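You operate a simulated robot arm through the tools that you are given. There is no shell and no other tool. Be economical: measure what you need, move in short steps, check, and stop when the job is done.

You are at the controls of a simulated two-armed robot. One attempt, no reset.

TASK
Slot the white card into the terminal and book the disc it names.
Fine: disc on the steel plate, green key once, then the disc on the one-dot ring.

The check looks at the end state, three seconds after you hand in, the way a careful person would. Anything else that was tipped, shoved, dropped, spilled or broken makes it a failure.

THE ROBOT
Two 7-joint arms with fingered hands on one trunk, on a base that drives. Base frame: it is fixed to the floor where the robot stands at the start and does not move with it; the origin is under the middle of the robot, x ahead of it, y to its left, z up; the surface under the hand at the start is at about z = 0.88. Lengths are in m, angles in degrees, forces in N, time in s.
The left shoulder is at the start at [0.07, 0.142, 1.339], the right one opposite. With the tool pointing down near the work surface each hand reaches from about 0.1 to 0.76 m from the robot's upright axis, wherever it stands, measured 20 degrees to its own side. Places, roughly: card slot [0.2, -0.3, 0.9]; grey terminal [0.2, -0.2, 0.9]; one-dot ring [0.1, 0.4, 0.9]; steel plate [0.1, -0.1, 0.9]. Payload 3.6 kg a hand.
Tool frame (each hand has its own): the origin (TCP) lies between the finger pads and is the grasp point; the fingertips stand 0.025 m ahead of it; z points along the fingers, y is the line along which they close. The gripper opens to 0.088 m. The gripper's body begins 0.029 m behind the TCP. The gripper is a hand of 5 fingers: y runs from the thumb to the fingers, the wrist lies at [-0.013, -0.097, -0.162] in the tool frame.
Orientation is that of the tool frame in the base frame, as a unit quaternion [x, y, z, w]. With the fingers straight down and the wrist toward the robot, the tool's x, y and z point along [0, 1, 0], [1, 0, 0] and [0, 0, -1] of the base frame.

THE INTERFACE
- The arms move only by the tool apply_moves. It takes "left_deltas", "right_deltas" or both (then of equal length, played together; a hand with none holds still); each is a list of rows, each an object of numbers (a shift or turn left out is 0): "ax", "ay", "az": the turn, a rotation vector about the base's x, y, z in units of 4 degrees (1.0 is 4 degrees); "x", "y", "z": the shift along the base's x, y, z in units of 40 mm (1.0 is 40 mm). In form: [{"ax": .., "ay": .., "az": .., "x": .., "y": .., "z": ..}, ...]. A call has 1 to 10 rows; each row shifts and turns the commanded pose from where the row before left it. A call with a number of a shift or a turn outside -1 to 1 is refused whole. Rows are played at 5 a second. More than 0.05 m and 8.6 degrees between two rows, and nothing of the call is played. A pose out of reach is approached as far as the arm can. The call stops where the force on the tool passes 40 N (or 10 N more than at its start, if that is more) or the arm is blocked; 0.2 s more then pass. In this call time passes only in rows, and 0.2 s behind the last. The reply holds the time, the measured pose of the TCP, the force on the tool along the base axes, the opening and the grip force, in the units named above and with some noise, with the torque about the TCP (base axes, N m) and any sound that the robot's microphone picked up.
- Cameras (640 x 400 px; columns grow to the right, rows downward): "scene" is now at [0.1265, -0.0216, 1.5318]; the picture's right is [-0.30, -0.95, 0.00], its down [-0.84, 0.26, -0.47] and it looks along [0.45, -0.14, -0.88] (base axes); focal length 218 px, centre (320, 200). "left" rides on the left gripper at [-0.059, -0.079, -0.105] in its tool frame; the picture's right is [-0.73, -0.32, 0.61], its down [0.62, -0.68, 0.38] and it looks along [0.29, 0.66, 0.70] (tool axes); focal length 234 px, centre (320, 200). "right" rides on the right gripper at [0.059, -0.079, -0.105] in its tool frame; the picture's right is [-0.73, 0.32, -0.61], its down [-0.62, -0.68, 0.38] and it looks along [-0.29, 0.66, 0.70] (tool axes); focal length 234 px, centre (320, 200). There is no depth. A picture from a camera that has moved, and an enlarged one, comes with that camera's place and axes in the base frame and with its lens. The place of the scene camera against the robot may be out by one fixed shift of up to 0.018 m in any direction.
- get_image(camera): a new picture of that camera. No time passes.
- move_column(by): slides the trunk up (or, below 0, down) by that many m; the arms and the scene camera ride with it, the base frame stays. It gives what a move gives, with no picture.
- drive_base(legs): drives the robot by 1 to 6 legs, each [ahead, left, turn to the left] in m, m and degrees, along the robot's own axes; the way and the turn of a leg run together, so that a leg with both is an arc; at most 1.5 m and 180 degrees a leg. The arms and the cameras ride along, it lands a little off, and it stops where it bumps. It gives what a move gives.
- curl_fingers(index, middle, ring, little, thumb_bend, thumb_turn, hand): sets how far each is bent, from 0 (flat) to 1 (curled in); at 0.3 the hand is open as for a grip, at 0.7 the pads meet at the TCP. One left out holds its place. A second passes; each finger stops where it meets its share of the squeeze, and holds until it gets a number again. It is the only way to open and close the hand. It gives what a move gives, with no picture; readings hold the bend of each and the force on index, middle, ring, little, thumb and palm. thumb_turn goes from beside the hand (0) to across from the fingers (1), as for a grip.
- aim_head(pan, tilt): turns the head with the scene camera to pan (to the left, within 86 degrees either way) and tilt (down, from -29 to 69), counted from straight ahead of the robot. It gives what a move gives.
- zoom(camera, box): a new picture of the part [left, top, right, bottom] of that camera's present view, enlarged. No time passes.
- hand_in(): hands the job in; it is judged then, once.

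Work in short steps. Places have to be worked out from the pictures, the camera data and where the tool is seen: move nearer, look again, correct. Check each grasp and each placing, and mend what went wrong. You have 120 turns and 100 pictures in all, those below and enlarged ones among them. Open the grippers and draw the arms clear of the work before you hand the job in, unless the task says otherwise; then end with one line.

The tools are called as name(argument=value, ...) on one line, values as JSON. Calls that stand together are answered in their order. apply_moves: Moves the arms, as the interface text tells. Its arguments: {"type":"object","properties":{"left_deltas":{"type":"array"},"right_deltas":{"type":"array"}},"required":[]} The other tools are called the same way: move_column (by) slides the trunk up or down; curl_fingers (index, middle, ring, little, thumb_bend, thumb_turn, hand) moves the fingers one by one; drive_base (legs) drives the base; aim_head (pan, tilt) turns the head that bears the scene camera; get_image (camera) takes a picture; zoom (camera, box) takes an enlarged picture of a part of a camera's view; hand_in () hands the job in.

At the start:

```text
t: 0.0
left_ee_pos: [0.4269, 0.2674, 1.1894]
left_ee_rot: [0.707, 0.707, -0.001, 0.0]
left_ft_force: [-0.6, 0.1, 0.5]
left_ft_torque: [-0.01, -0.01, 0.0]
left_width: 0.0876
left_finger_force: 0.0
left_shape: jaw
left_bend: [0.3, 0.3, 0.3, 0.3, 0.3, 0.98]
left_finger forces: [0.0, 0.0, 0.1, 0.0, 0.1, 0.0]
right_ee_pos: [0.5509, -0.1369, 1.1727]
right_ee_rot: [0.708, 0.707, 0.0, 0.0]
right_ft_force: [0.1, 0.0, -0.6]
right_ft_torque: [0.02, 0.01, 0.02]
right_width: 0.0879
right_finger_force: 0.1
right_shape: jaw
right_bend: [0.3, 0.3, 0.3, 0.3, 0.3, 0.98]
right_finger forces: [0.1, 0.1, 0.0, 0.0, 0.0, 0.1]
trunk travel left (down, up): [-0.875, 0.065]
robot x, y, heading: [0.0007, 0.0018, -0.1]
head pan, tilt: [-17.4, 61.7]
```

scene: 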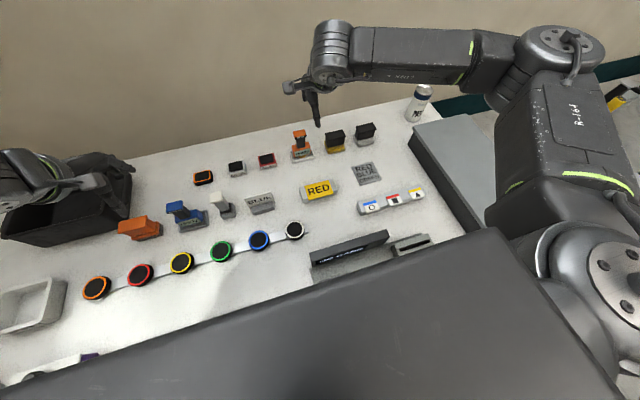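
right: 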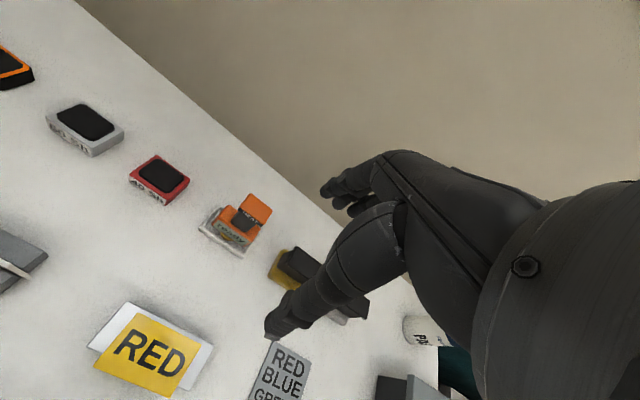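
left: 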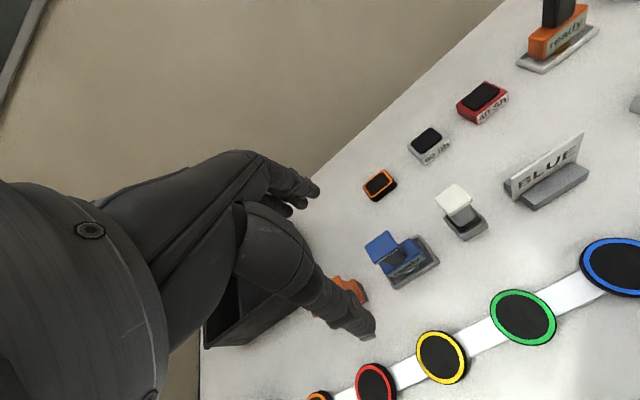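

The scene is cluttered, and the robot's own base/trunk hides the near edge. I'll take enlarged looks at the scene first.

zoom(camera="scene", box=[180, 110, 440, 272])

zoom(camera="scene", box=[0, 200, 320, 400])

```text
2.46 times, centred on (310, 191) of scene
camera zoom: at [0.1265, -0.0216, 1.5318], right [-0.3, -0.95, 0.0], down [-0.84, 0.26, -0.47], along [0.45, -0.14, -0.88], focal length 538 px, centre (345, 222)
```

zoom: 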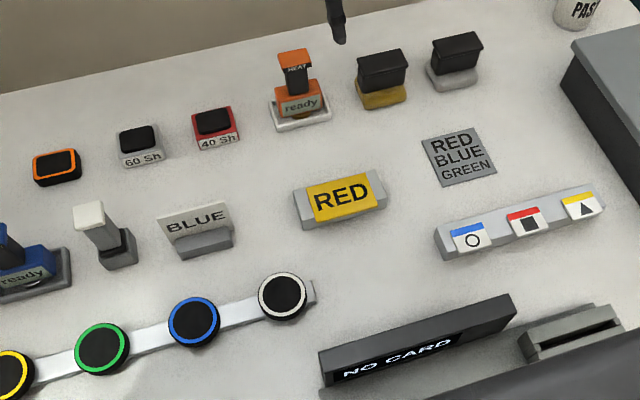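

```text
2.00 times, centred on (160, 300) of scene
camera zoom: at [0.1265, -0.0216, 1.5318], right [-0.3, -0.95, 0.0], down [-0.84, 0.26, -0.47], along [0.45, -0.14, -0.88], focal length 437 px, centre (640, 0)
```

zoom: 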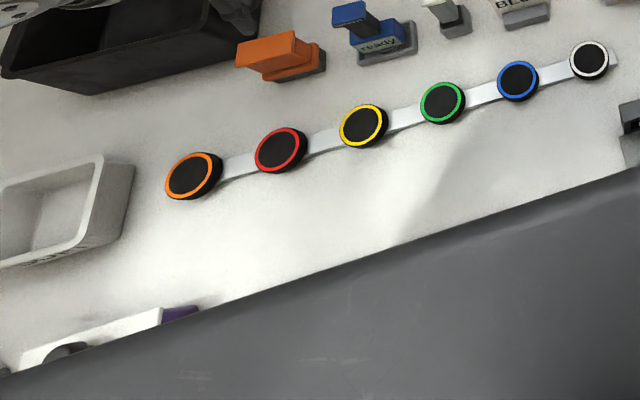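

The white card reads BLUE, and the blue disc is second from the right on the strip. The trunk hides the plate, so I'll drive back a little to see the near edge.

drive_base(legs=[[-0.2, 0, 0]])

aim_head(pan=0, tilt=60)

get_image(camera="scene")

```text
t: 1.6
left_ee_pos: [0.2328, 0.2692, 1.1881]
left_ee_rot: [0.708, 0.707, -0.001, -0.001]
left_ft_force: [0.4, -0.3, -0.4]
left_ft_torque: [0.02, 0.02, 0.03]
left_width: 0.0875
left_finger_force: 0.0
left_shape: jaw
left_bend: [0.3, 0.3, 0.3, 0.3, 0.3, 0.98]
left_finger forces: [0.0, 0.0, 0.1, 0.0, 0.0, 0.0]
right_ee_pos: [0.357, -0.1371, 1.1724]
right_ee_rot: [0.706, 0.708, -0.001, -0.001]
right_ft_force: [-0.2, 0.6, 0.5]
right_ft_torque: [0.01, 0.05, -0.06]
right_width: 0.0879
right_finger_force: 0.1
right_shape: jaw
right_bend: [0.3, 0.3, 0.3, 0.3, 0.3, 0.98]
right_finger forces: [0.1, 0.0, 0.0, 0.0, 0.0, 0.1]
trunk travel left (down, up): [-0.875, 0.065]
robot x, y, heading: [-0.1947, -0.0027, -0.0]
head pan, tilt: [-17.4, 61.7]
```

```text
t: 2.4
left_ee_pos: [0.2284, 0.2692, 1.189]
left_ee_rot: [0.707, 0.707, 0.001, 0.0]
left_ft_force: [0.3, -0.3, 0.1]
left_ft_torque: [-0.02, -0.01, 0.0]
left_width: 0.0874
left_finger_force: 0.1
left_shape: jaw
left_bend: [0.3, 0.3, 0.3, 0.3, 0.3, 0.98]
left_finger forces: [0.1, 0.0, 0.0, 0.0, 0.1, 0.1]
right_ee_pos: [0.354, -0.1361, 1.174]
right_ee_rot: [0.707, 0.707, 0.0, 0.0]
right_ft_force: [0.3, -0.8, 0.5]
right_ft_torque: [0.03, 0.02, 0.0]
right_width: 0.088
right_finger_force: 0.0
right_shape: jaw
right_bend: [0.3, 0.3, 0.3, 0.3, 0.3, 0.98]
right_finger forces: [0.0, 0.0, 0.0, 0.0, 0.0, 0.0]
trunk travel left (down, up): [-0.875, 0.065]
robot x, y, heading: [-0.1935, -0.0015, -0.0]
head pan, tilt: [0.0, 60.0]
```

```text
94 pictures are left
camera scene: at [-0.0665, -0.0022, 1.5339], right [0.0, -1.0, 0.0], down [-0.87, 0.0, -0.5], along [0.5, 0.0, -0.87], focal length 218 px, centre (320, 200)
```

scene: 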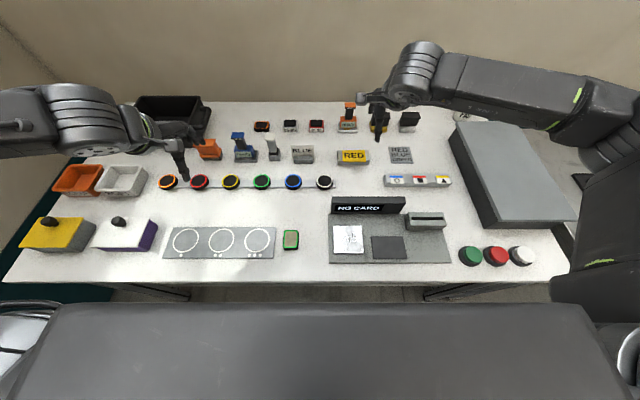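

Everything is visible now. I'll zoom on the near half for detail.

zoom(camera="scene", box=[320, 140, 560, 290])

zoom(camera="scene", box=[150, 140, 390, 290])

```text
2.67 times, centred on (440, 215) of scene
camera zoom: at [-0.0665, -0.0022, 1.5339], right [0.0, -1.0, 0.0], down [-0.87, 0.0, -0.5], along [0.5, 0.0, -0.87], focal length 582 px, centre (0, 160)
```

zoom: 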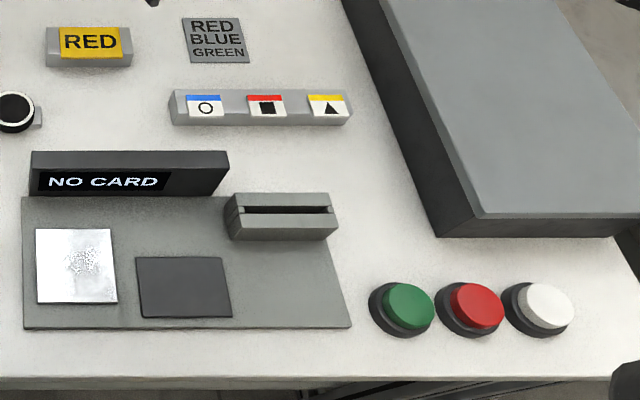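

```text
2.67 times, centred on (270, 215) of scene
camera zoom: at [-0.0665, -0.0022, 1.5339], right [0.0, -1.0, 0.0], down [-0.87, 0.0, -0.5], along [0.5, 0.0, -0.87], focal length 582 px, centre (453, 160)
```

zoom: 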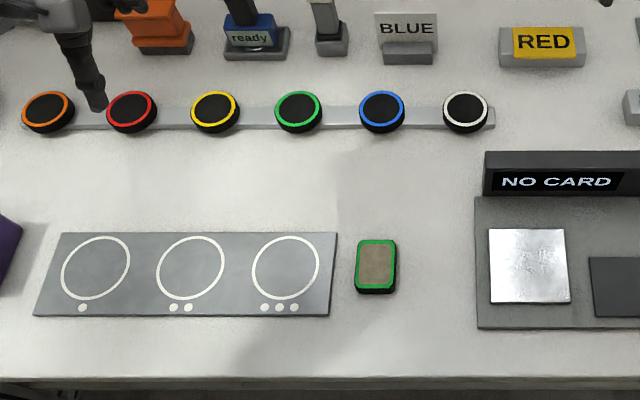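

The steel plate is the shiny square on the terminal board, and the one-dot ring is the leftmost. I'll take a look from the right hand at its present place before approaching the card.

apply_moves(right_deltas=[{"y": 1, "z": -0.5}, {"y": 1, "z": -0.5}, {"y": 1}, {"y": 1}])

get_image(camera="right")

```text
t: 3.4
left_ee_pos: [0.2306, 0.2701, 1.1885]
left_ee_rot: [0.707, 0.707, -0.001, 0.001]
left_ft_force: [0.9, 0.8, -0.1]
left_ft_torque: [0.01, 0.0, -0.01]
left_width: 0.0874
left_finger_force: 0.1
left_shape: jaw
left_bend: [0.3, 0.3, 0.3, 0.3, 0.3, 0.98]
left_finger forces: [0.0, 0.1, 0.0, 0.0, 0.0, 0.1]
right_ee_pos: [0.3551, 0.0261, 1.1334]
right_ee_rot: [0.707, 0.707, -0.001, -0.001]
right_ft_force: [-0.7, 0.1, -0.4]
right_ft_torque: [-0.01, 0.01, -0.01]
right_width: 0.0878
right_finger_force: 0.1
right_shape: jaw
right_bend: [0.3, 0.3, 0.3, 0.3, 0.3, 0.98]
right_finger forces: [0.0, 0.0, 0.0, 0.1, 0.1, 0.0]
trunk travel left (down, up): [-0.875, 0.065]
robot x, y, heading: [-0.1985, 0.0029, -0.2]
head pan, tilt: [0.0, 60.0]
```

```text
91 pictures are left
camera right: at [0.2761, 0.0859, 1.239], right [0.32, -0.73, 0.61], down [-0.68, -0.62, -0.38], along [0.66, -0.29, -0.7], focal length 234 px, centre (320, 200)
```

right: 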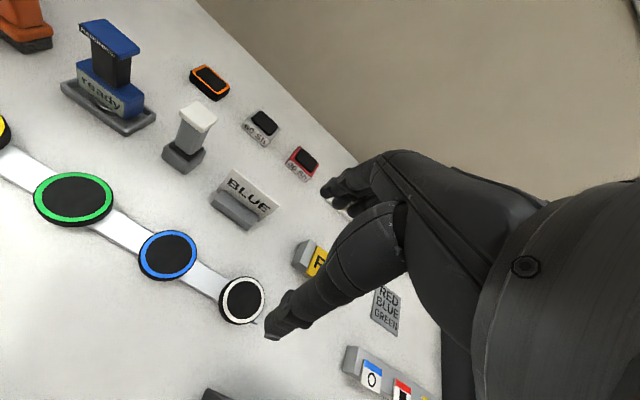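

The card stands in a grey holder with its face toward the robot. I'll zoom on it to triangulate.

zoom(camera="right", box=[180, 150, 308, 230])

zoom(camera="scene", box=[264, 130, 344, 180])

zoom(camera="scene", box=[392, 195, 472, 245])

```text
5.00 times, centred on (244, 190) of right
camera zoom: at [0.2761, 0.0859, 1.239], right [0.32, -0.73, 0.61], down [-0.68, -0.62, -0.38], along [0.66, -0.29, -0.7], focal length 1171 px, centre (700, 250)
```

zoom: 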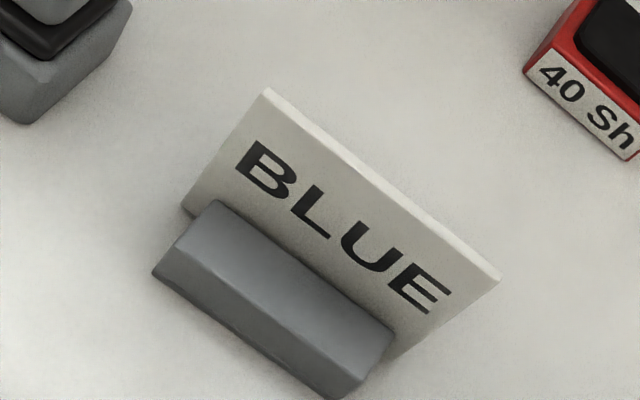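

```text
8.00 times, centred on (304, 155) of scene
camera zoom: at [-0.0646, 0.0005, 1.5337], right [0.0, -1.0, 0.0], down [-0.87, 0.0, -0.5], along [0.5, 0.0, -0.87], focal length 1747 px, centre (448, 560)
```

zoom: 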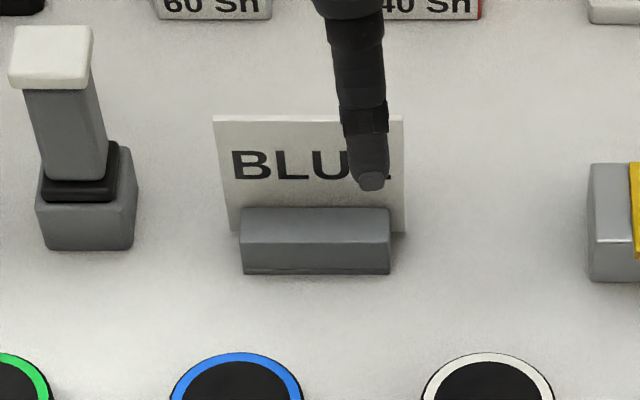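

```text
8.00 times, centred on (432, 220) of scene
camera zoom: at [-0.0646, 0.0005, 1.5337], right [0.0, -1.0, 0.0], down [-0.87, 0.0, -0.5], along [0.5, 0.0, -0.87], focal length 1747 px, centre (-576, 40)
```

zoom: 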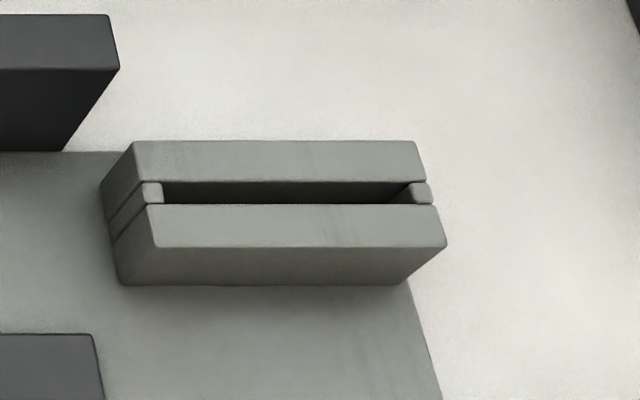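

Triangulating: card top edge at about x 0.487, y 0.022–0.108, z 0.95, slightly leaning back, with about 5 cm showing above the holder. I'll bring the right hand above it at z≈1.03 and look.

apply_moves(right_deltas=[{"x": 0.8, "y": 0.25}, {"x": 0.8, "y": 0.25, "z": -0.5}, {"x": 0.8, "y": 0.25, "z": -0.8}, {"x": 0.78, "y": 0.22, "z": -0.8}, {}])

get_image(camera="right")

zoom(camera="scene", box=[240, 90, 400, 190])

```text
t: 4.6
left_ee_pos: [0.2286, 0.2683, 1.1906]
left_ee_rot: [0.707, 0.707, -0.001, -0.001]
left_ft_force: [0.5, 1.3, 0.6]
left_ft_torque: [0.0, 0.0, 0.0]
left_width: 0.0874
left_finger_force: 0.1
left_shape: jaw
left_bend: [0.3, 0.3, 0.3, 0.3, 0.3, 0.98]
left_finger forces: [0.0, 0.0, 0.0, 0.0, 0.1, 0.0]
right_ee_pos: [0.4824, 0.0615, 1.0499]
right_ee_rot: [0.706, 0.708, 0.0, 0.0]
right_ft_force: [-0.4, 0.6, -0.1]
right_ft_torque: [-0.03, 0.0, 0.03]
right_width: 0.088
right_finger_force: 0.1
right_shape: jaw
right_bend: [0.3, 0.3, 0.3, 0.3, 0.3, 0.98]
right_finger forces: [0.0, 0.0, 0.0, 0.0, 0.1, 0.1]
trunk travel left (down, up): [-0.875, 0.065]
robot x, y, heading: [-0.1984, -0.0029, -0.0]
head pan, tilt: [0.0, 60.0]
```

```text
87 pictures are left
camera right: at [0.4037, 0.1208, 1.1555], right [0.32, -0.73, 0.61], down [-0.68, -0.62, -0.38], along [0.66, -0.29, -0.7], focal length 234 px, centre (320, 200)
```

right: 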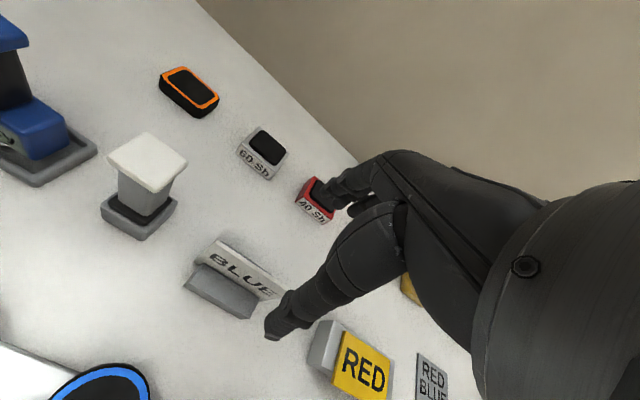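

```text
4.00 times, centred on (320, 140) of scene
camera zoom: at [-0.0655, -0.002, 1.5338], right [0.0, -1.0, 0.0], down [-0.87, 0.0, -0.5], along [0.5, 0.0, -0.87], focal length 874 px, centre (320, 440)
```

zoom: 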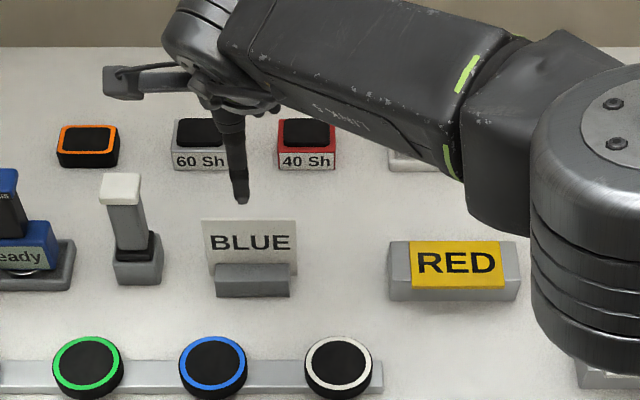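

By projection the top middle of the card lies almost straight under the TCP (x≈0.482, y≈0.068). I'll lower to z≈0.945 and look before closing.

apply_moves(right_deltas=[{"y": 0.12, "z": -0.6}, {"z": -0.6}, {"z": -0.6}, {"z": -0.4}, {"z": -0.4}, {}])

get_image(camera="right")

zoom(camera="scene", box=[240, 90, 400, 190])

```text
t: 6.0
left_ee_pos: [0.2295, 0.2691, 1.1891]
left_ee_rot: [0.707, 0.708, 0.0, 0.001]
left_ft_force: [0.3, -1.1, 0.5]
left_ft_torque: [0.04, -0.01, -0.02]
left_width: 0.0875
left_finger_force: 0.1
left_shape: jaw
left_bend: [0.3, 0.3, 0.3, 0.3, 0.3, 0.98]
left_finger forces: [0.0, 0.0, 0.0, 0.0, 0.0, 0.0]
right_ee_pos: [0.4646, 0.0585, 0.9514]
right_ee_rot: [0.707, 0.707, 0.0, 0.0]
right_ft_force: [-0.2, -0.1, 0.7]
right_ft_torque: [-0.01, 0.02, 0.0]
right_width: 0.0883
right_finger_force: 0.1
right_shape: jaw
right_bend: [0.3, 0.3, 0.3, 0.3, 0.3, 0.98]
right_finger forces: [0.0, 0.0, 0.0, 0.0, 0.0, 0.0]
right hand out of reach, approached as far as the arm can: row 2, 3, 4, 5
trunk travel left (down, up): [-0.875, 0.065]
robot x, y, heading: [-0.2016, -0.0009, 0.1]
head pan, tilt: [0.0, 60.0]
```

```text
85 pictures are left
camera right: at [0.3849, 0.1178, 1.0565], right [0.32, -0.73, 0.61], down [-0.68, -0.62, -0.38], along [0.66, -0.29, -0.7], focal length 234 px, centre (320, 200)
```

right: 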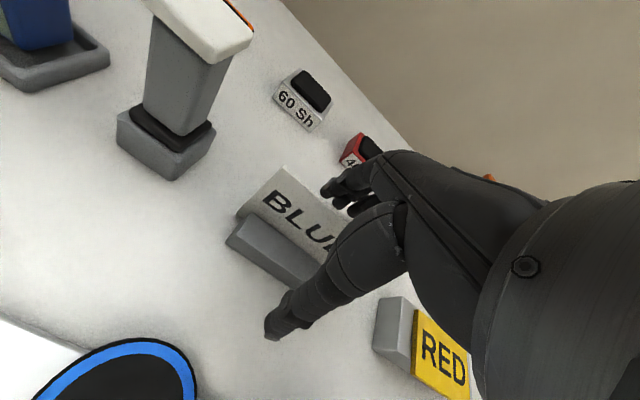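

```text
4.00 times, centred on (320, 140) of scene
camera zoom: at [-0.0656, -0.0018, 1.5338], right [0.0, -1.0, 0.0], down [-0.87, 0.0, -0.5], along [0.5, 0.0, -0.87], focal length 874 px, centre (320, 440)
```

zoom: 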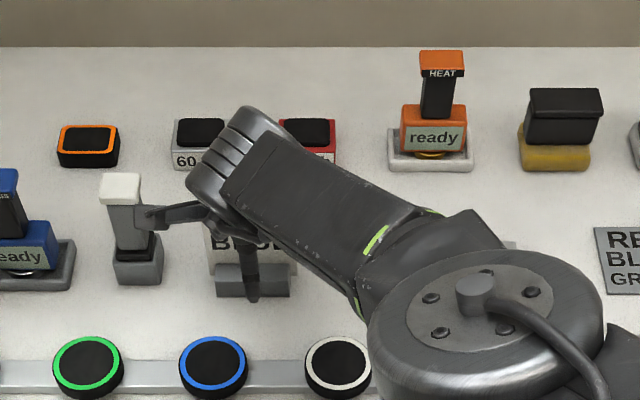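

The arm ran out of reach. I'll raise the hand again, drive 0.1 m forward and redo the approach.

apply_moves(right_deltas=[{"z": 0.8}, {"z": 0.8}, {"z": 0.8}, {"x": -1}, {"x": -1}, {"x": -0.5}])

drive_base(legs=[[0.1, 0, 0]])

get_image(camera="right")

```text
t: 7.4
left_ee_pos: [0.2291, 0.27, 1.1899]
left_ee_rot: [0.707, 0.707, 0.0, 0.0]
left_ft_force: [1.1, -0.4, 0.3]
left_ft_torque: [-0.01, 0.02, -0.01]
left_width: 0.0877
left_finger_force: 0.0
left_shape: jaw
left_bend: [0.3, 0.3, 0.3, 0.3, 0.3, 0.98]
left_finger forces: [0.0, 0.1, 0.0, 0.0, 0.0, 0.1]
right_ee_pos: [0.3649, 0.0601, 1.0488]
right_ee_rot: [0.708, 0.706, -0.001, 0.0]
right_ft_force: [-0.2, -0.5, -0.3]
right_ft_torque: [0.0, 0.0, 0.0]
right_width: 0.0879
right_finger_force: 0.0
right_shape: jaw
right_bend: [0.3, 0.3, 0.3, 0.3, 0.3, 0.98]
right_finger forces: [0.1, 0.0, 0.1, 0.0, 0.1, 0.1]
trunk travel left (down, up): [-0.875, 0.065]
robot x, y, heading: [-0.1994, 0.001, -0.1]
head pan, tilt: [0.0, 60.0]
```

```text
t: 8.5
left_ee_pos: [0.3274, 0.2679, 1.1902]
left_ee_rot: [0.708, 0.706, 0.001, 0.002]
left_ft_force: [-0.5, -1.0, 0.9]
left_ft_torque: [0.04, -0.01, 0.01]
left_width: 0.0879
left_finger_force: 0.0
left_shape: jaw
left_bend: [0.3, 0.3, 0.3, 0.3, 0.3, 0.98]
left_finger forces: [0.0, 0.1, 0.0, 0.0, 0.0, 0.1]
right_ee_pos: [0.4623, 0.0591, 1.0484]
right_ee_rot: [0.707, 0.707, 0.001, 0.0]
right_ft_force: [0.1, -0.4, 0.5]
right_ft_torque: [-0.02, -0.01, 0.01]
right_width: 0.0878
right_finger_force: 0.1
right_shape: jaw
right_bend: [0.3, 0.3, 0.3, 0.3, 0.3, 0.98]
right_finger forces: [0.0, 0.0, 0.0, 0.0, 0.0, 0.0]
trunk travel left (down, up): [-0.875, 0.065]
robot x, y, heading: [-0.0976, 0.003, -0.1]
head pan, tilt: [0.0, 60.0]
```

```text
83 pictures are left
camera right: at [0.3831, 0.1178, 1.1534], right [0.32, -0.73, 0.61], down [-0.68, -0.62, -0.39], along [0.66, -0.29, -0.69], focal length 234 px, centre (320, 200)
```

right: 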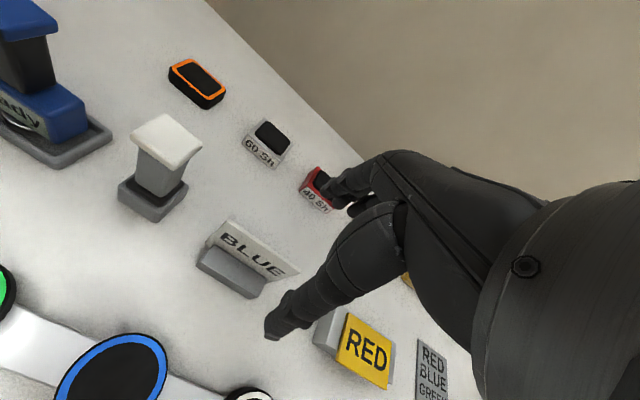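

The card's top middle works out again at x≈0.481, y≈0.066. I shift by +0.018/+0.006 and lower to z≈0.942.

apply_moves(right_deltas=[{"x": 0.46, "y": 0.16}, {"z": -0.6}, {"z": -0.6}, {"z": -0.6}, {"z": -0.5}, {"z": -0.35}, {}])

get_image(camera="right")

get_image(camera="scene")

```text
t: 10.1
left_ee_pos: [0.3303, 0.2686, 1.1894]
left_ee_rot: [0.707, 0.707, 0.001, 0.0]
left_ft_force: [-0.5, -0.3, -0.6]
left_ft_torque: [0.0, 0.02, 0.02]
left_width: 0.0876
left_finger_force: 0.1
left_shape: jaw
left_bend: [0.3, 0.3, 0.3, 0.3, 0.3, 0.98]
left_finger forces: [0.0, 0.0, 0.0, 0.0, 0.1, 0.0]
right_ee_pos: [0.4828, 0.0667, 0.9395]
right_ee_rot: [0.708, 0.707, 0.0, 0.0]
right_ft_force: [-0.8, -0.1, 0.1]
right_ft_torque: [-0.01, 0.0, -0.01]
right_width: 0.0878
right_finger_force: 0.0
right_shape: jaw
right_bend: [0.3, 0.3, 0.3, 0.3, 0.3, 0.98]
right_finger forces: [0.0, 0.0, 0.0, 0.0, 0.0, 0.0]
trunk travel left (down, up): [-0.875, 0.065]
robot x, y, heading: [-0.0978, 0.0026, -0.3]
head pan, tilt: [0.0, 60.0]
```

```text
82 pictures are left
camera right: at [0.4051, 0.1242, 1.0447], right [0.32, -0.73, 0.61], down [-0.68, -0.62, -0.38], along [0.66, -0.29, -0.7], focal length 234 px, centre (320, 200)
```

right: 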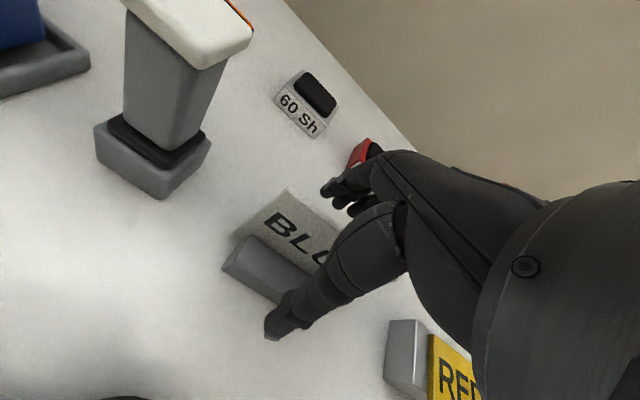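

```text
81 pictures are left
camera scene: at [0.0347, -0.0023, 1.5338], right [0.0, -1.0, 0.0], down [-0.87, 0.0, -0.5], along [0.5, 0.0, -0.87], focal length 218 px, centre (320, 200)
```

scene: 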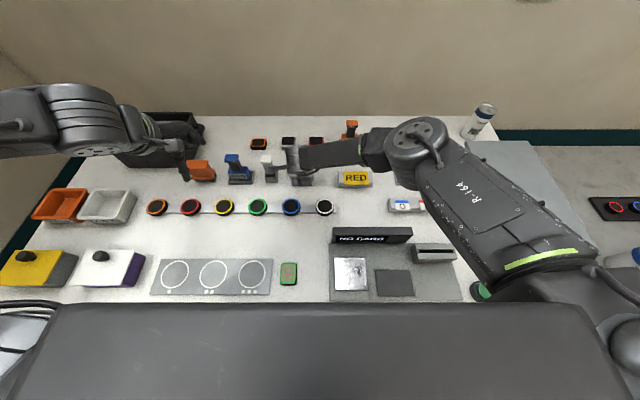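

The thumb is in front of the card and the fingers behind it, and the fingertips are above the holder. I'll close most of the way first.

curl_fingers(hand="right", index=0.6, middle=0.6, ring=0.6, little=0.6, thumb_bend=0.6)

get_image(camera="right")

```text
t: 11.1
left_ee_pos: [0.3309, 0.2684, 1.1883]
left_ee_rot: [0.708, 0.706, 0.001, 0.0]
left_ft_force: [0.0, -1.3, -0.1]
left_ft_torque: [-0.02, -0.01, -0.01]
left_width: 0.0877
left_finger_force: 0.1
left_shape: jaw
left_bend: [0.3, 0.3, 0.3, 0.3, 0.3, 0.98]
left_finger forces: [0.0, 0.1, 0.0, 0.0, 0.1, 0.0]
right_ee_pos: [0.4855, 0.0653, 0.9395]
right_ee_rot: [0.708, 0.706, 0.0, 0.001]
right_ft_force: [0.5, -0.5, 0.4]
right_ft_torque: [0.02, 0.04, -0.03]
right_width: 0.02
right_finger_force: 0.0
right_shape: fingers
right_bend: [0.6, 0.6, 0.6, 0.6, 0.6, 0.98]
right_finger forces: [0.0, 0.0, 0.0, 0.0, 0.1, 0.0]
trunk travel left (down, up): [-0.875, 0.065]
robot x, y, heading: [-0.0966, -0.0025, 0.1]
head pan, tilt: [0.0, 60.0]
```

```text
80 pictures are left
camera right: at [0.4055, 0.1241, 1.0449], right [0.32, -0.73, 0.61], down [-0.68, -0.62, -0.38], along [0.66, -0.29, -0.7], focal length 234 px, centre (320, 200)
```

right: 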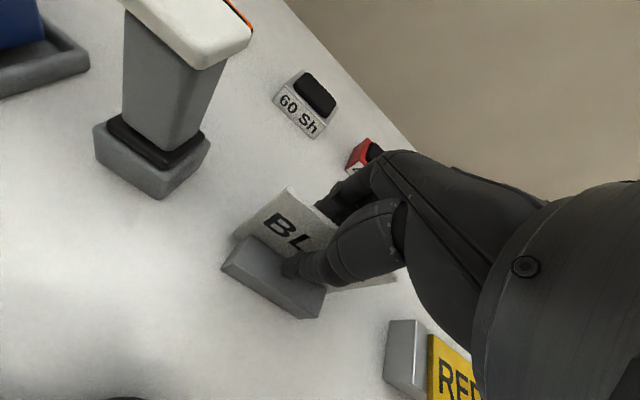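

No contact yet with 2 cm gap, and the card is centred. Close to grip.

curl_fingers(hand="right", index=0.75, middle=0.75, ring=0.75, little=0.75, thumb_bend=0.75)

get_image(camera="right")

```text
t: 12.1
left_ee_pos: [0.3303, 0.2687, 1.1892]
left_ee_rot: [0.708, 0.707, 0.0, 0.0]
left_ft_force: [0.2, 0.1, -0.1]
left_ft_torque: [0.01, 0.0, -0.03]
left_width: 0.0875
left_finger_force: 0.1
left_shape: jaw
left_bend: [0.3, 0.3, 0.3, 0.3, 0.3, 0.98]
left_finger forces: [0.1, 0.1, 0.0, 0.1, 0.0, 0.0]
right_ee_pos: [0.4842, 0.065, 0.9384]
right_ee_rot: [0.708, 0.706, 0.001, 0.0]
right_ft_force: [-3.1, 0.4, 0.5]
right_ft_torque: [0.05, 0.11, 0.09]
right_width: 0.0001
right_finger_force: 8.2
right_shape: fingers
right_bend: [0.74, 0.74, 0.74, 0.75, 0.69, 0.97]
right_finger forces: [2.7, 1.8, 2.2, 0.7, 9.0, 0.0]
trunk travel left (down, up): [-0.875, 0.065]
robot x, y, heading: [-0.0991, 0.002, -0.1]
head pan, tilt: [0.0, 60.0]
```

```text
79 pictures are left
camera right: at [0.405, 0.1243, 1.0451], right [0.32, -0.73, 0.61], down [-0.68, -0.62, -0.38], along [0.66, -0.29, -0.7], focal length 234 px, centre (320, 200)
```

right: 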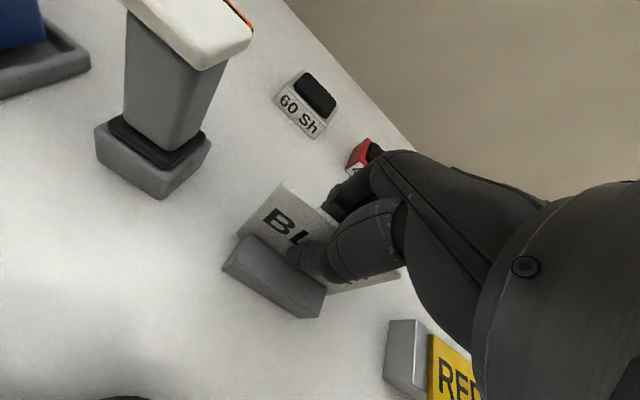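

Gripped with about 8 N. Lift straight up slowly.

apply_moves(right_deltas=[{"z": 0.25}, {"z": 0.25}, {"z": 0.4}, {"z": 0.5}, {"z": 0.8}, {"z": 0.8}, {}])

get_image(camera="right")

```text
t: 13.7
left_ee_pos: [0.3303, 0.2684, 1.1889]
left_ee_rot: [0.708, 0.706, 0.0, 0.0]
left_ft_force: [0.0, -0.6, 0.3]
left_ft_torque: [0.03, -0.02, -0.01]
left_width: 0.0875
left_finger_force: 0.0
left_shape: jaw
left_bend: [0.3, 0.3, 0.3, 0.3, 0.3, 0.98]
left_finger forces: [0.0, 0.1, 0.1, 0.0, 0.0, 0.0]
right_ee_pos: [0.4834, 0.0634, 1.0615]
right_ee_rot: [0.708, 0.707, 0.0, 0.0]
right_ft_force: [-0.1, 0.7, -1.4]
right_ft_torque: [0.02, 0.01, 0.0]
right_width: 0.0001
right_finger_force: 6.0
right_shape: fingers
right_bend: [0.74, 0.75, 0.75, 0.75, 0.69, 0.97]
right_finger forces: [5.1, 0.9, 0.0, 0.1, 6.1, 0.0]
trunk travel left (down, up): [-0.875, 0.065]
robot x, y, heading: [-0.0971, 0.0013, -0.1]
head pan, tilt: [0.0, 60.0]
```

```text
78 pictures are left
camera right: at [0.404, 0.1233, 1.1667], right [0.32, -0.73, 0.61], down [-0.68, -0.62, -0.38], along [0.66, -0.29, -0.7], focal length 234 px, centre (320, 200)
```

right: 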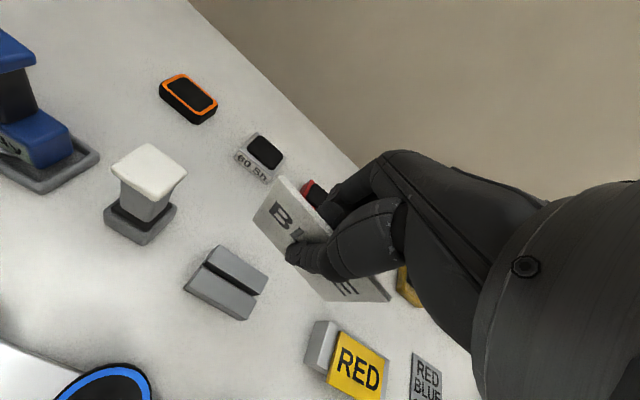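

The card is out of the holder. I'll zoom to measure how it sits in the hand.

zoom(camera="right", box=[230, 150, 420, 320])

zoom(camera="scene", box=[240, 100, 400, 200])

```text
2.35 times, centred on (325, 235) of right
camera zoom: at [0.404, 0.1233, 1.1667], right [0.32, -0.73, 0.61], down [-0.68, -0.62, -0.38], along [0.66, -0.29, -0.7], focal length 551 px, centre (308, 118)
```

zoom: 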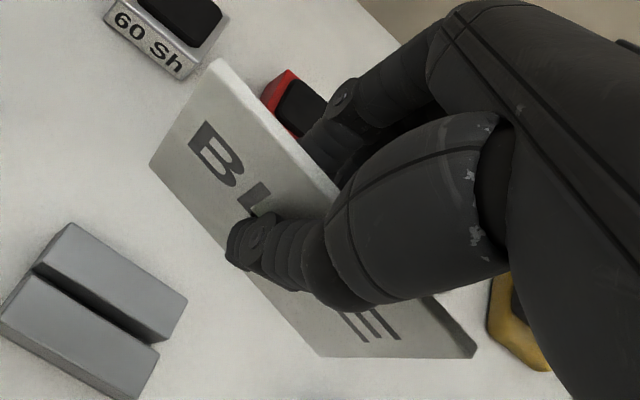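

```text
4.00 times, centred on (320, 150) of scene
camera zoom: at [0.0353, -0.0022, 1.5338], right [0.0, -1.0, 0.0], down [-0.87, 0.0, -0.5], along [0.5, 0.0, -0.87], focal length 874 px, centre (320, 400)
```

zoom: 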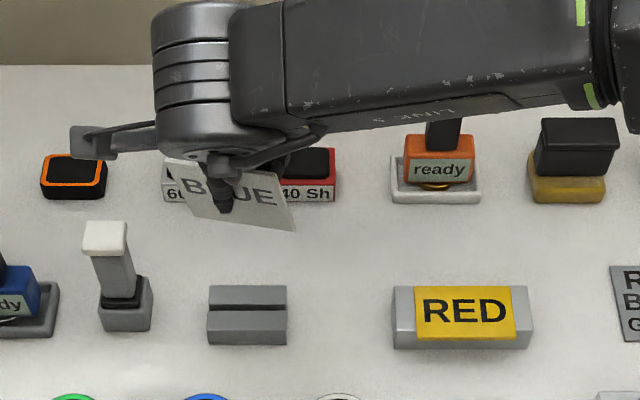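

The card has yawed in the grip: right end about 18° nearer the robot and rolled about 9°. I'll carry it toward the slot at a safe height while turning the hand to undo that, then measure again.

apply_moves(right_deltas=[{"z": 0.6, "az": 0.4}, {"x": -0.7, "y": -0.7, "z": 0.5, "az": 0.45, "ax": 0.2}, {"x": -0.7, "y": -0.7, "az": 0.45, "ax": 0.2}, {"x": -0.7, "y": -0.7, "az": 0.45, "ax": 0.2}, {"x": -0.7, "y": -0.7, "az": 0.45, "ax": 0.2}, {"x": -0.7, "y": -0.8, "az": 0.45, "ax": 0.2}, {"x": -0.7, "y": -0.8, "az": 0.45, "ax": 0.2}, {"x": -0.7, "y": -0.8, "az": 0.45, "ax": 0.2}, {"x": -0.7, "y": -0.8, "az": 0.45, "ax": 0.3}, {}])

get_image(camera="right")

get_image(camera="scene")

```text
t: 15.9
left_ee_pos: [0.3317, 0.2691, 1.1896]
left_ee_rot: [0.708, 0.706, 0.0, 0.0]
left_ft_force: [-0.3, 0.9, -0.6]
left_ft_torque: [0.01, 0.0, 0.01]
left_width: 0.0877
left_finger_force: 0.0
left_shape: jaw
left_bend: [0.3, 0.3, 0.3, 0.3, 0.3, 0.98]
left_finger forces: [0.1, 0.1, 0.1, 0.0, 0.1, 0.1]
right_ee_pos: [0.2853, -0.1758, 1.0943]
right_ee_rot: [0.601, 0.797, 0.041, -0.042]
right_ft_force: [1.9, -0.4, -0.3]
right_ft_torque: [0.01, 0.02, -0.02]
right_width: 0.0002
right_finger_force: 5.7
right_shape: fingers
right_bend: [0.74, 0.75, 0.75, 0.75, 0.69, 0.97]
right_finger forces: [5.1, 0.6, 0.0, 0.0, 5.9, 0.0]
right hand out of reach, approached as far as the arm can: row 8, 9
trunk travel left (down, up): [-0.875, 0.065]
robot x, y, heading: [-0.0974, -0.0001, -0.2]
head pan, tilt: [0.0, 60.0]
```

```text
75 pictures are left
camera right: at [0.1942, -0.1533, 1.2046], right [0.52, -0.68, 0.52], down [-0.49, -0.74, -0.47], along [0.7, -0.01, -0.71], focal length 234 px, centre (320, 200)
```

right: 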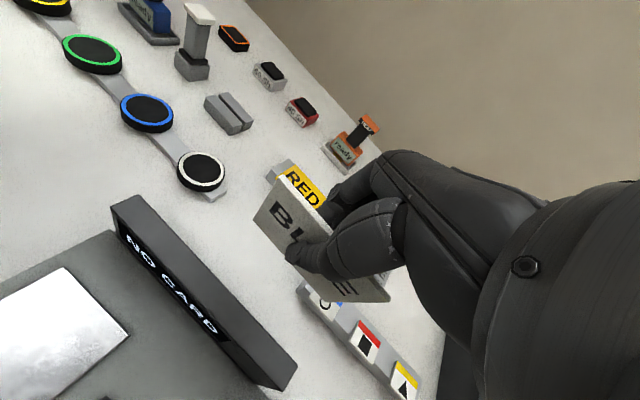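

```text
74 pictures are left
camera scene: at [0.0356, -0.0017, 1.5337], right [0.0, -1.0, 0.0], down [-0.87, 0.0, -0.5], along [0.5, 0.0, -0.87], focal length 218 px, centre (320, 200)
```

scene: 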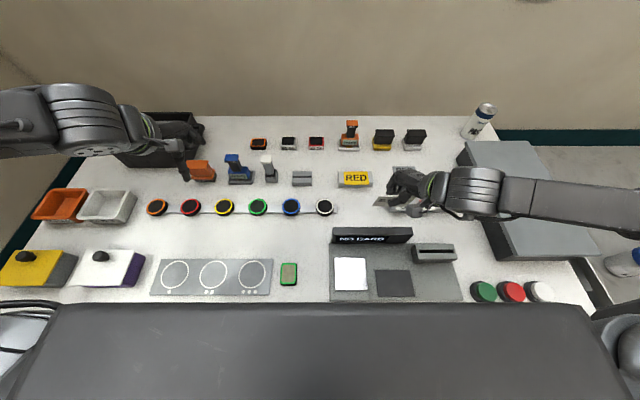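

The arm can't fold in that close. I'll drive back 0.2 m so the slot lies at a comfortable distance.

drive_base(legs=[[-0.2, 0, 0]])

apply_moves(right_deltas=[{"x": 0.7, "y": -0.6}, {"x": 0.7, "y": -0.6}, {"y": -0.6}, {"y": -0.6}, {}])

get_image(camera="right")

get_image(camera="scene")

```text
t: 17.5
left_ee_pos: [0.1324, 0.2683, 1.188]
left_ee_rot: [0.708, 0.707, -0.001, -0.001]
left_ft_force: [-0.1, 0.4, 0.8]
left_ft_torque: [-0.04, -0.01, 0.02]
left_width: 0.0876
left_finger_force: 0.0
left_shape: jaw
left_bend: [0.3, 0.3, 0.3, 0.3, 0.3, 0.98]
left_finger forces: [0.1, 0.1, 0.0, 0.1, 0.0, 0.1]
right_ee_pos: [0.0853, -0.1768, 1.0921]
right_ee_rot: [0.601, 0.797, 0.042, -0.043]
right_ft_force: [1.0, 0.6, 0.0]
right_ft_torque: [0.0, 0.0, 0.0]
right_width: 0.0
right_finger_force: 6.2
right_shape: fingers
right_bend: [0.74, 0.75, 0.75, 0.75, 0.69, 0.97]
right_finger forces: [5.1, 0.8, 0.0, 0.0, 6.0, 0.0]
trunk travel left (down, up): [-0.875, 0.065]
robot x, y, heading: [-0.2983, 0.0008, -0.1]
head pan, tilt: [0.0, 60.0]
```

```text
t: 18.7
left_ee_pos: [0.1295, 0.2677, 1.1888]
left_ee_rot: [0.707, 0.707, 0.0, -0.001]
left_ft_force: [0.6, -0.2, 0.6]
left_ft_torque: [0.01, 0.01, -0.02]
left_width: 0.0876
left_finger_force: 0.0
left_shape: jaw
left_bend: [0.3, 0.3, 0.3, 0.3, 0.3, 0.98]
left_finger forces: [0.0, 0.0, 0.1, 0.1, 0.1, 0.0]
right_ee_pos: [0.1411, -0.2713, 1.0955]
right_ee_rot: [0.602, 0.797, 0.042, -0.041]
right_ft_force: [0.3, 0.5, -0.6]
right_ft_torque: [0.0, 0.0, 0.02]
right_width: 0.0001
right_finger_force: 6.0
right_shape: fingers
right_bend: [0.74, 0.75, 0.75, 0.75, 0.69, 0.96]
right_finger forces: [5.1, 0.8, 0.0, 0.1, 5.9, 0.1]
trunk travel left (down, up): [-0.875, 0.065]
robot x, y, heading: [-0.2967, -0.001, -0.1]
head pan, tilt: [0.0, 60.0]
```

```text
73 pictures are left
camera right: at [0.0503, -0.2492, 1.2051], right [0.52, -0.68, 0.52], down [-0.49, -0.74, -0.47], along [0.7, -0.02, -0.71], focal length 234 px, centre (320, 200)
```

right: 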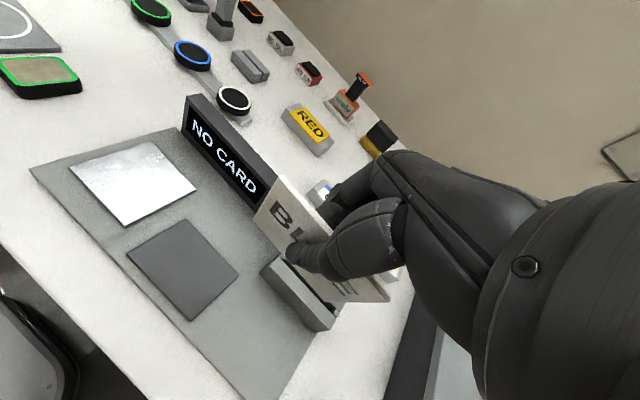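

```text
72 pictures are left
camera scene: at [-0.1648, -0.0021, 1.5337], right [0.0, -1.0, 0.0], down [-0.87, 0.0, -0.5], along [0.5, 0.0, -0.87], focal length 218 px, centre (320, 200)
```

scene: 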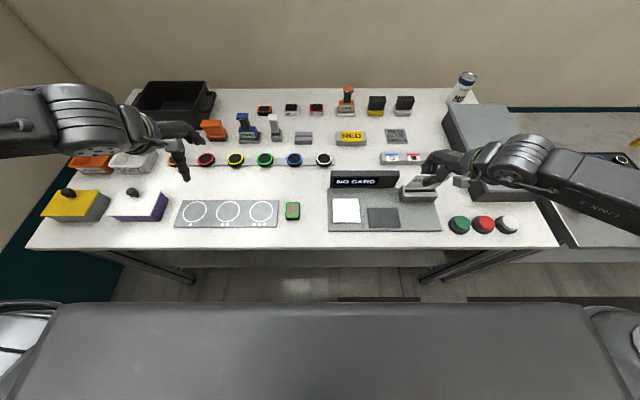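

The slot block is visible just behind the card in the hand view. Zoom both views.

zoom(camera="right", box=[230, 150, 422, 345])

zoom(camera="scene", box=[380, 140, 476, 215])

```text
2.05 times, centred on (326, 248) of right
camera zoom: at [0.0503, -0.2492, 1.2051], right [0.52, -0.68, 0.52], down [-0.49, -0.74, -0.47], along [0.7, -0.02, -0.71], focal length 480 px, centre (308, 103)
```

zoom: 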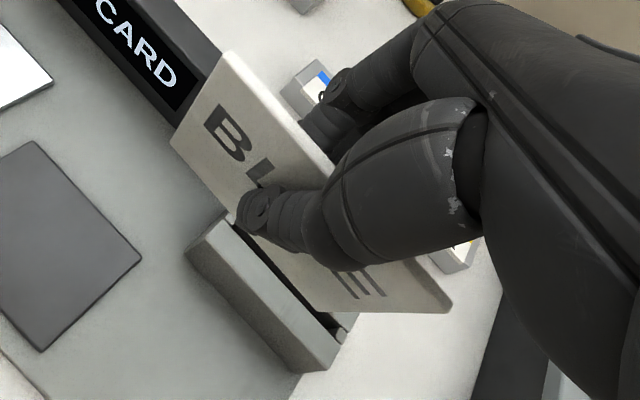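

```text
5.33 times, centred on (428, 178) of scene
camera zoom: at [-0.1648, -0.0021, 1.5337], right [0.0, -1.0, 0.0], down [-0.87, 0.0, -0.5], along [0.5, 0.0, -0.87], focal length 1165 px, centre (-256, 320)
```

zoom: 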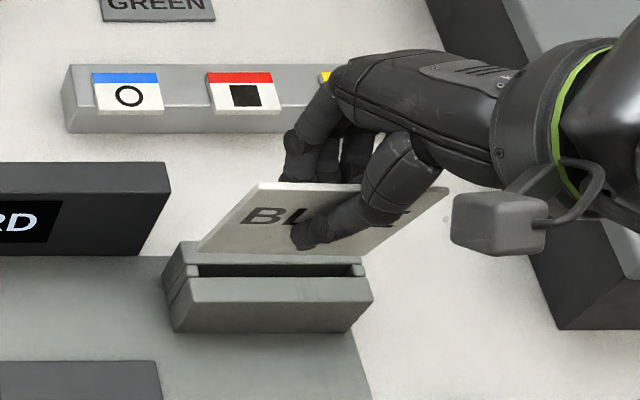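

From the scene view the card is now square in yaw and roll, but pitched about 9° with its bottom away from me. The slit is about x 0.07 ahead and y 0.053 to the right of the card. I correct the pitch, then move to hover above the slit.

apply_moves(right_deltas=[{"ay": 0.7, "x": 0.4, "y": -0.3}, {"ay": 0.7, "x": 0.4, "y": -0.35}, {"ay": 0.7, "x": 0.4, "y": -0.35}, {"x": 0.5, "y": -0.33, "z": -0.4}, {"z": -0.4}, {"z": -0.4}, {}])

zoom(camera="scene", box=[380, 140, 476, 215])

get_image(camera="right")

```text
t: 20.3
left_ee_pos: [0.1298, 0.268, 1.1892]
left_ee_rot: [0.707, 0.707, 0.0, 0.0]
left_ft_force: [0.3, -0.5, 0.0]
left_ft_torque: [0.02, -0.01, 0.02]
left_width: 0.0877
left_finger_force: 0.1
left_shape: jaw
left_bend: [0.3, 0.3, 0.3, 0.3, 0.3, 0.98]
left_finger forces: [0.0, 0.0, 0.0, 0.1, 0.1, 0.0]
right_ee_pos: [0.2074, -0.3247, 1.0461]
right_ee_rot: [0.602, 0.792, -0.002, -0.1]
right_ft_force: [-0.7, -1.3, -0.5]
right_ft_torque: [0.04, -0.01, 0.03]
right_width: 0.0
right_finger_force: 5.6
right_shape: fingers
right_bend: [0.74, 0.75, 0.75, 0.75, 0.69, 0.96]
right_finger forces: [5.2, 0.8, 0.1, 0.0, 5.9, 0.0]
trunk travel left (down, up): [-0.875, 0.065]
robot x, y, heading: [-0.2995, -0.001, -0.2]
head pan, tilt: [0.0, 60.0]
```

```text
5.33 times, centred on (428, 178) of scene
camera zoom: at [-0.166, -0.0024, 1.5338], right [0.0, -1.0, 0.0], down [-0.87, 0.0, -0.5], along [0.5, 0.0, -0.87], focal length 1165 px, centre (-256, 320)
```

zoom: 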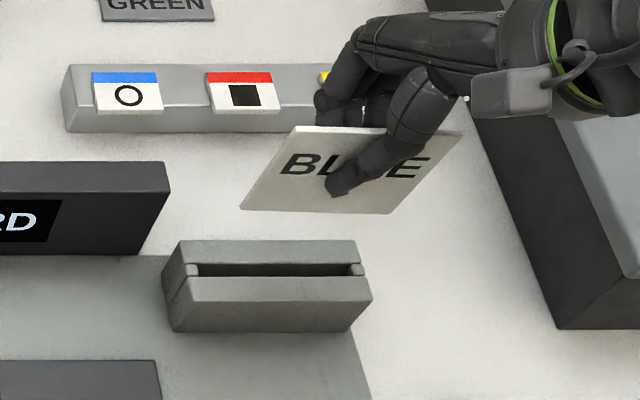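

```text
68 pictures are left
camera right: at [0.1339, -0.3026, 1.1684], right [0.59, -0.68, 0.44], down [-0.55, -0.74, -0.39], along [0.59, -0.02, -0.81], focal length 234 px, centre (320, 200)
```

right: 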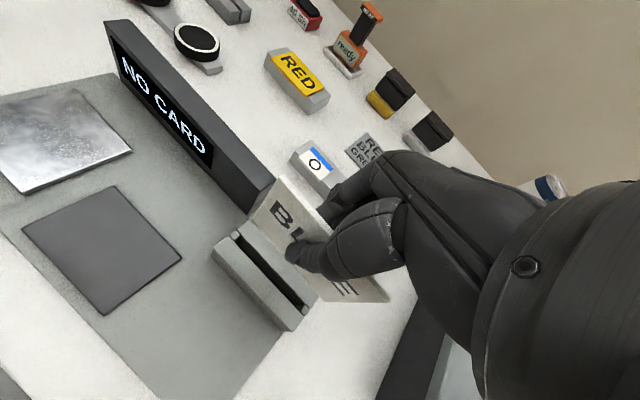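

The card now hangs vertical and, in the scene frame, lines up with the slit (card x≈0.223, y −0.331; slit 0.223, −0.3325). A small yaw trim, then lower to about 2 cm above the slit and check again.

apply_moves(right_deltas=[{"az": 0.5, "z": -0.4}, {"z": -0.4}, {"z": -0.3}, {}])

zoom(camera="scene", box=[396, 150, 476, 200])

zoom(camera="right", box=[200, 160, 420, 330])

```text
t: 21.3
left_ee_pos: [0.129, 0.2686, 1.1887]
left_ee_rot: [0.708, 0.706, 0.0, 0.001]
left_ft_force: [-0.3, 0.1, -0.1]
left_ft_torque: [0.01, 0.03, 0.01]
left_width: 0.0879
left_finger_force: 0.0
left_shape: jaw
left_bend: [0.3, 0.3, 0.3, 0.3, 0.3, 0.98]
left_finger forces: [0.1, 0.0, 0.0, 0.0, 0.0, 0.0]
right_ee_pos: [0.2072, -0.3248, 1.0015]
right_ee_rot: [0.588, 0.802, -0.004, -0.101]
right_ft_force: [-0.3, -0.1, 0.1]
right_ft_torque: [0.0, -0.01, -0.01]
right_width: 0.0
right_finger_force: 6.2
right_shape: fingers
right_bend: [0.74, 0.75, 0.75, 0.75, 0.69, 0.96]
right_finger forces: [5.2, 0.7, 0.0, 0.1, 5.9, 0.0]
trunk travel left (down, up): [-0.875, 0.065]
robot x, y, heading: [-0.3022, -0.0017, -0.3]
head pan, tilt: [0.0, 60.0]
```

```text
8.00 times, centred on (436, 175) of scene
camera zoom: at [-0.1662, -0.0022, 1.5338], right [0.0, -1.0, 0.0], down [-0.87, 0.0, -0.5], along [0.5, 0.0, -0.87], focal length 1747 px, centre (-608, 400)
```

zoom: 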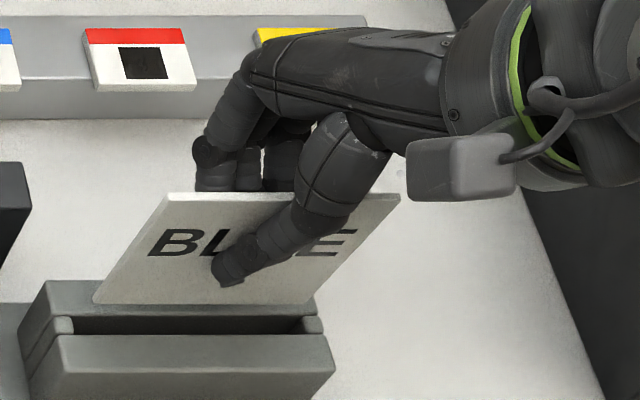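

```text
2.35 times, centred on (310, 245) of right
camera zoom: at [0.1327, -0.304, 1.1237], right [0.61, -0.66, 0.44], down [-0.53, -0.76, -0.39], along [0.59, 0.0, -0.81], focal length 551 px, centre (344, 94)
```

zoom: 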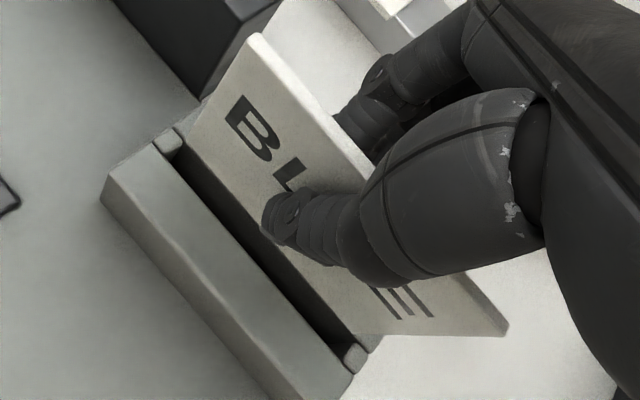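

Scene and hand views agree the card sits within 1–3 mm of the slit line. I check the lower right corner for yaw before inserting.

zoom(camera="right", box=[240, 210, 380, 320])

```text
3.64 times, centred on (310, 265) of right
camera zoom: at [0.1327, -0.304, 1.1237], right [0.61, -0.66, 0.44], down [-0.53, -0.76, -0.39], along [0.59, 0.0, -0.81], focal length 852 px, centre (356, -36)
```

zoom: 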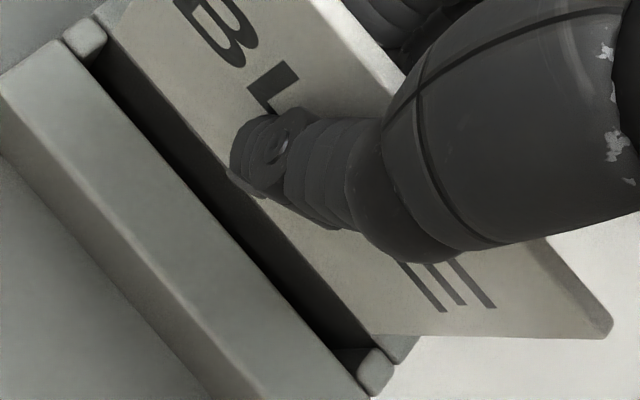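

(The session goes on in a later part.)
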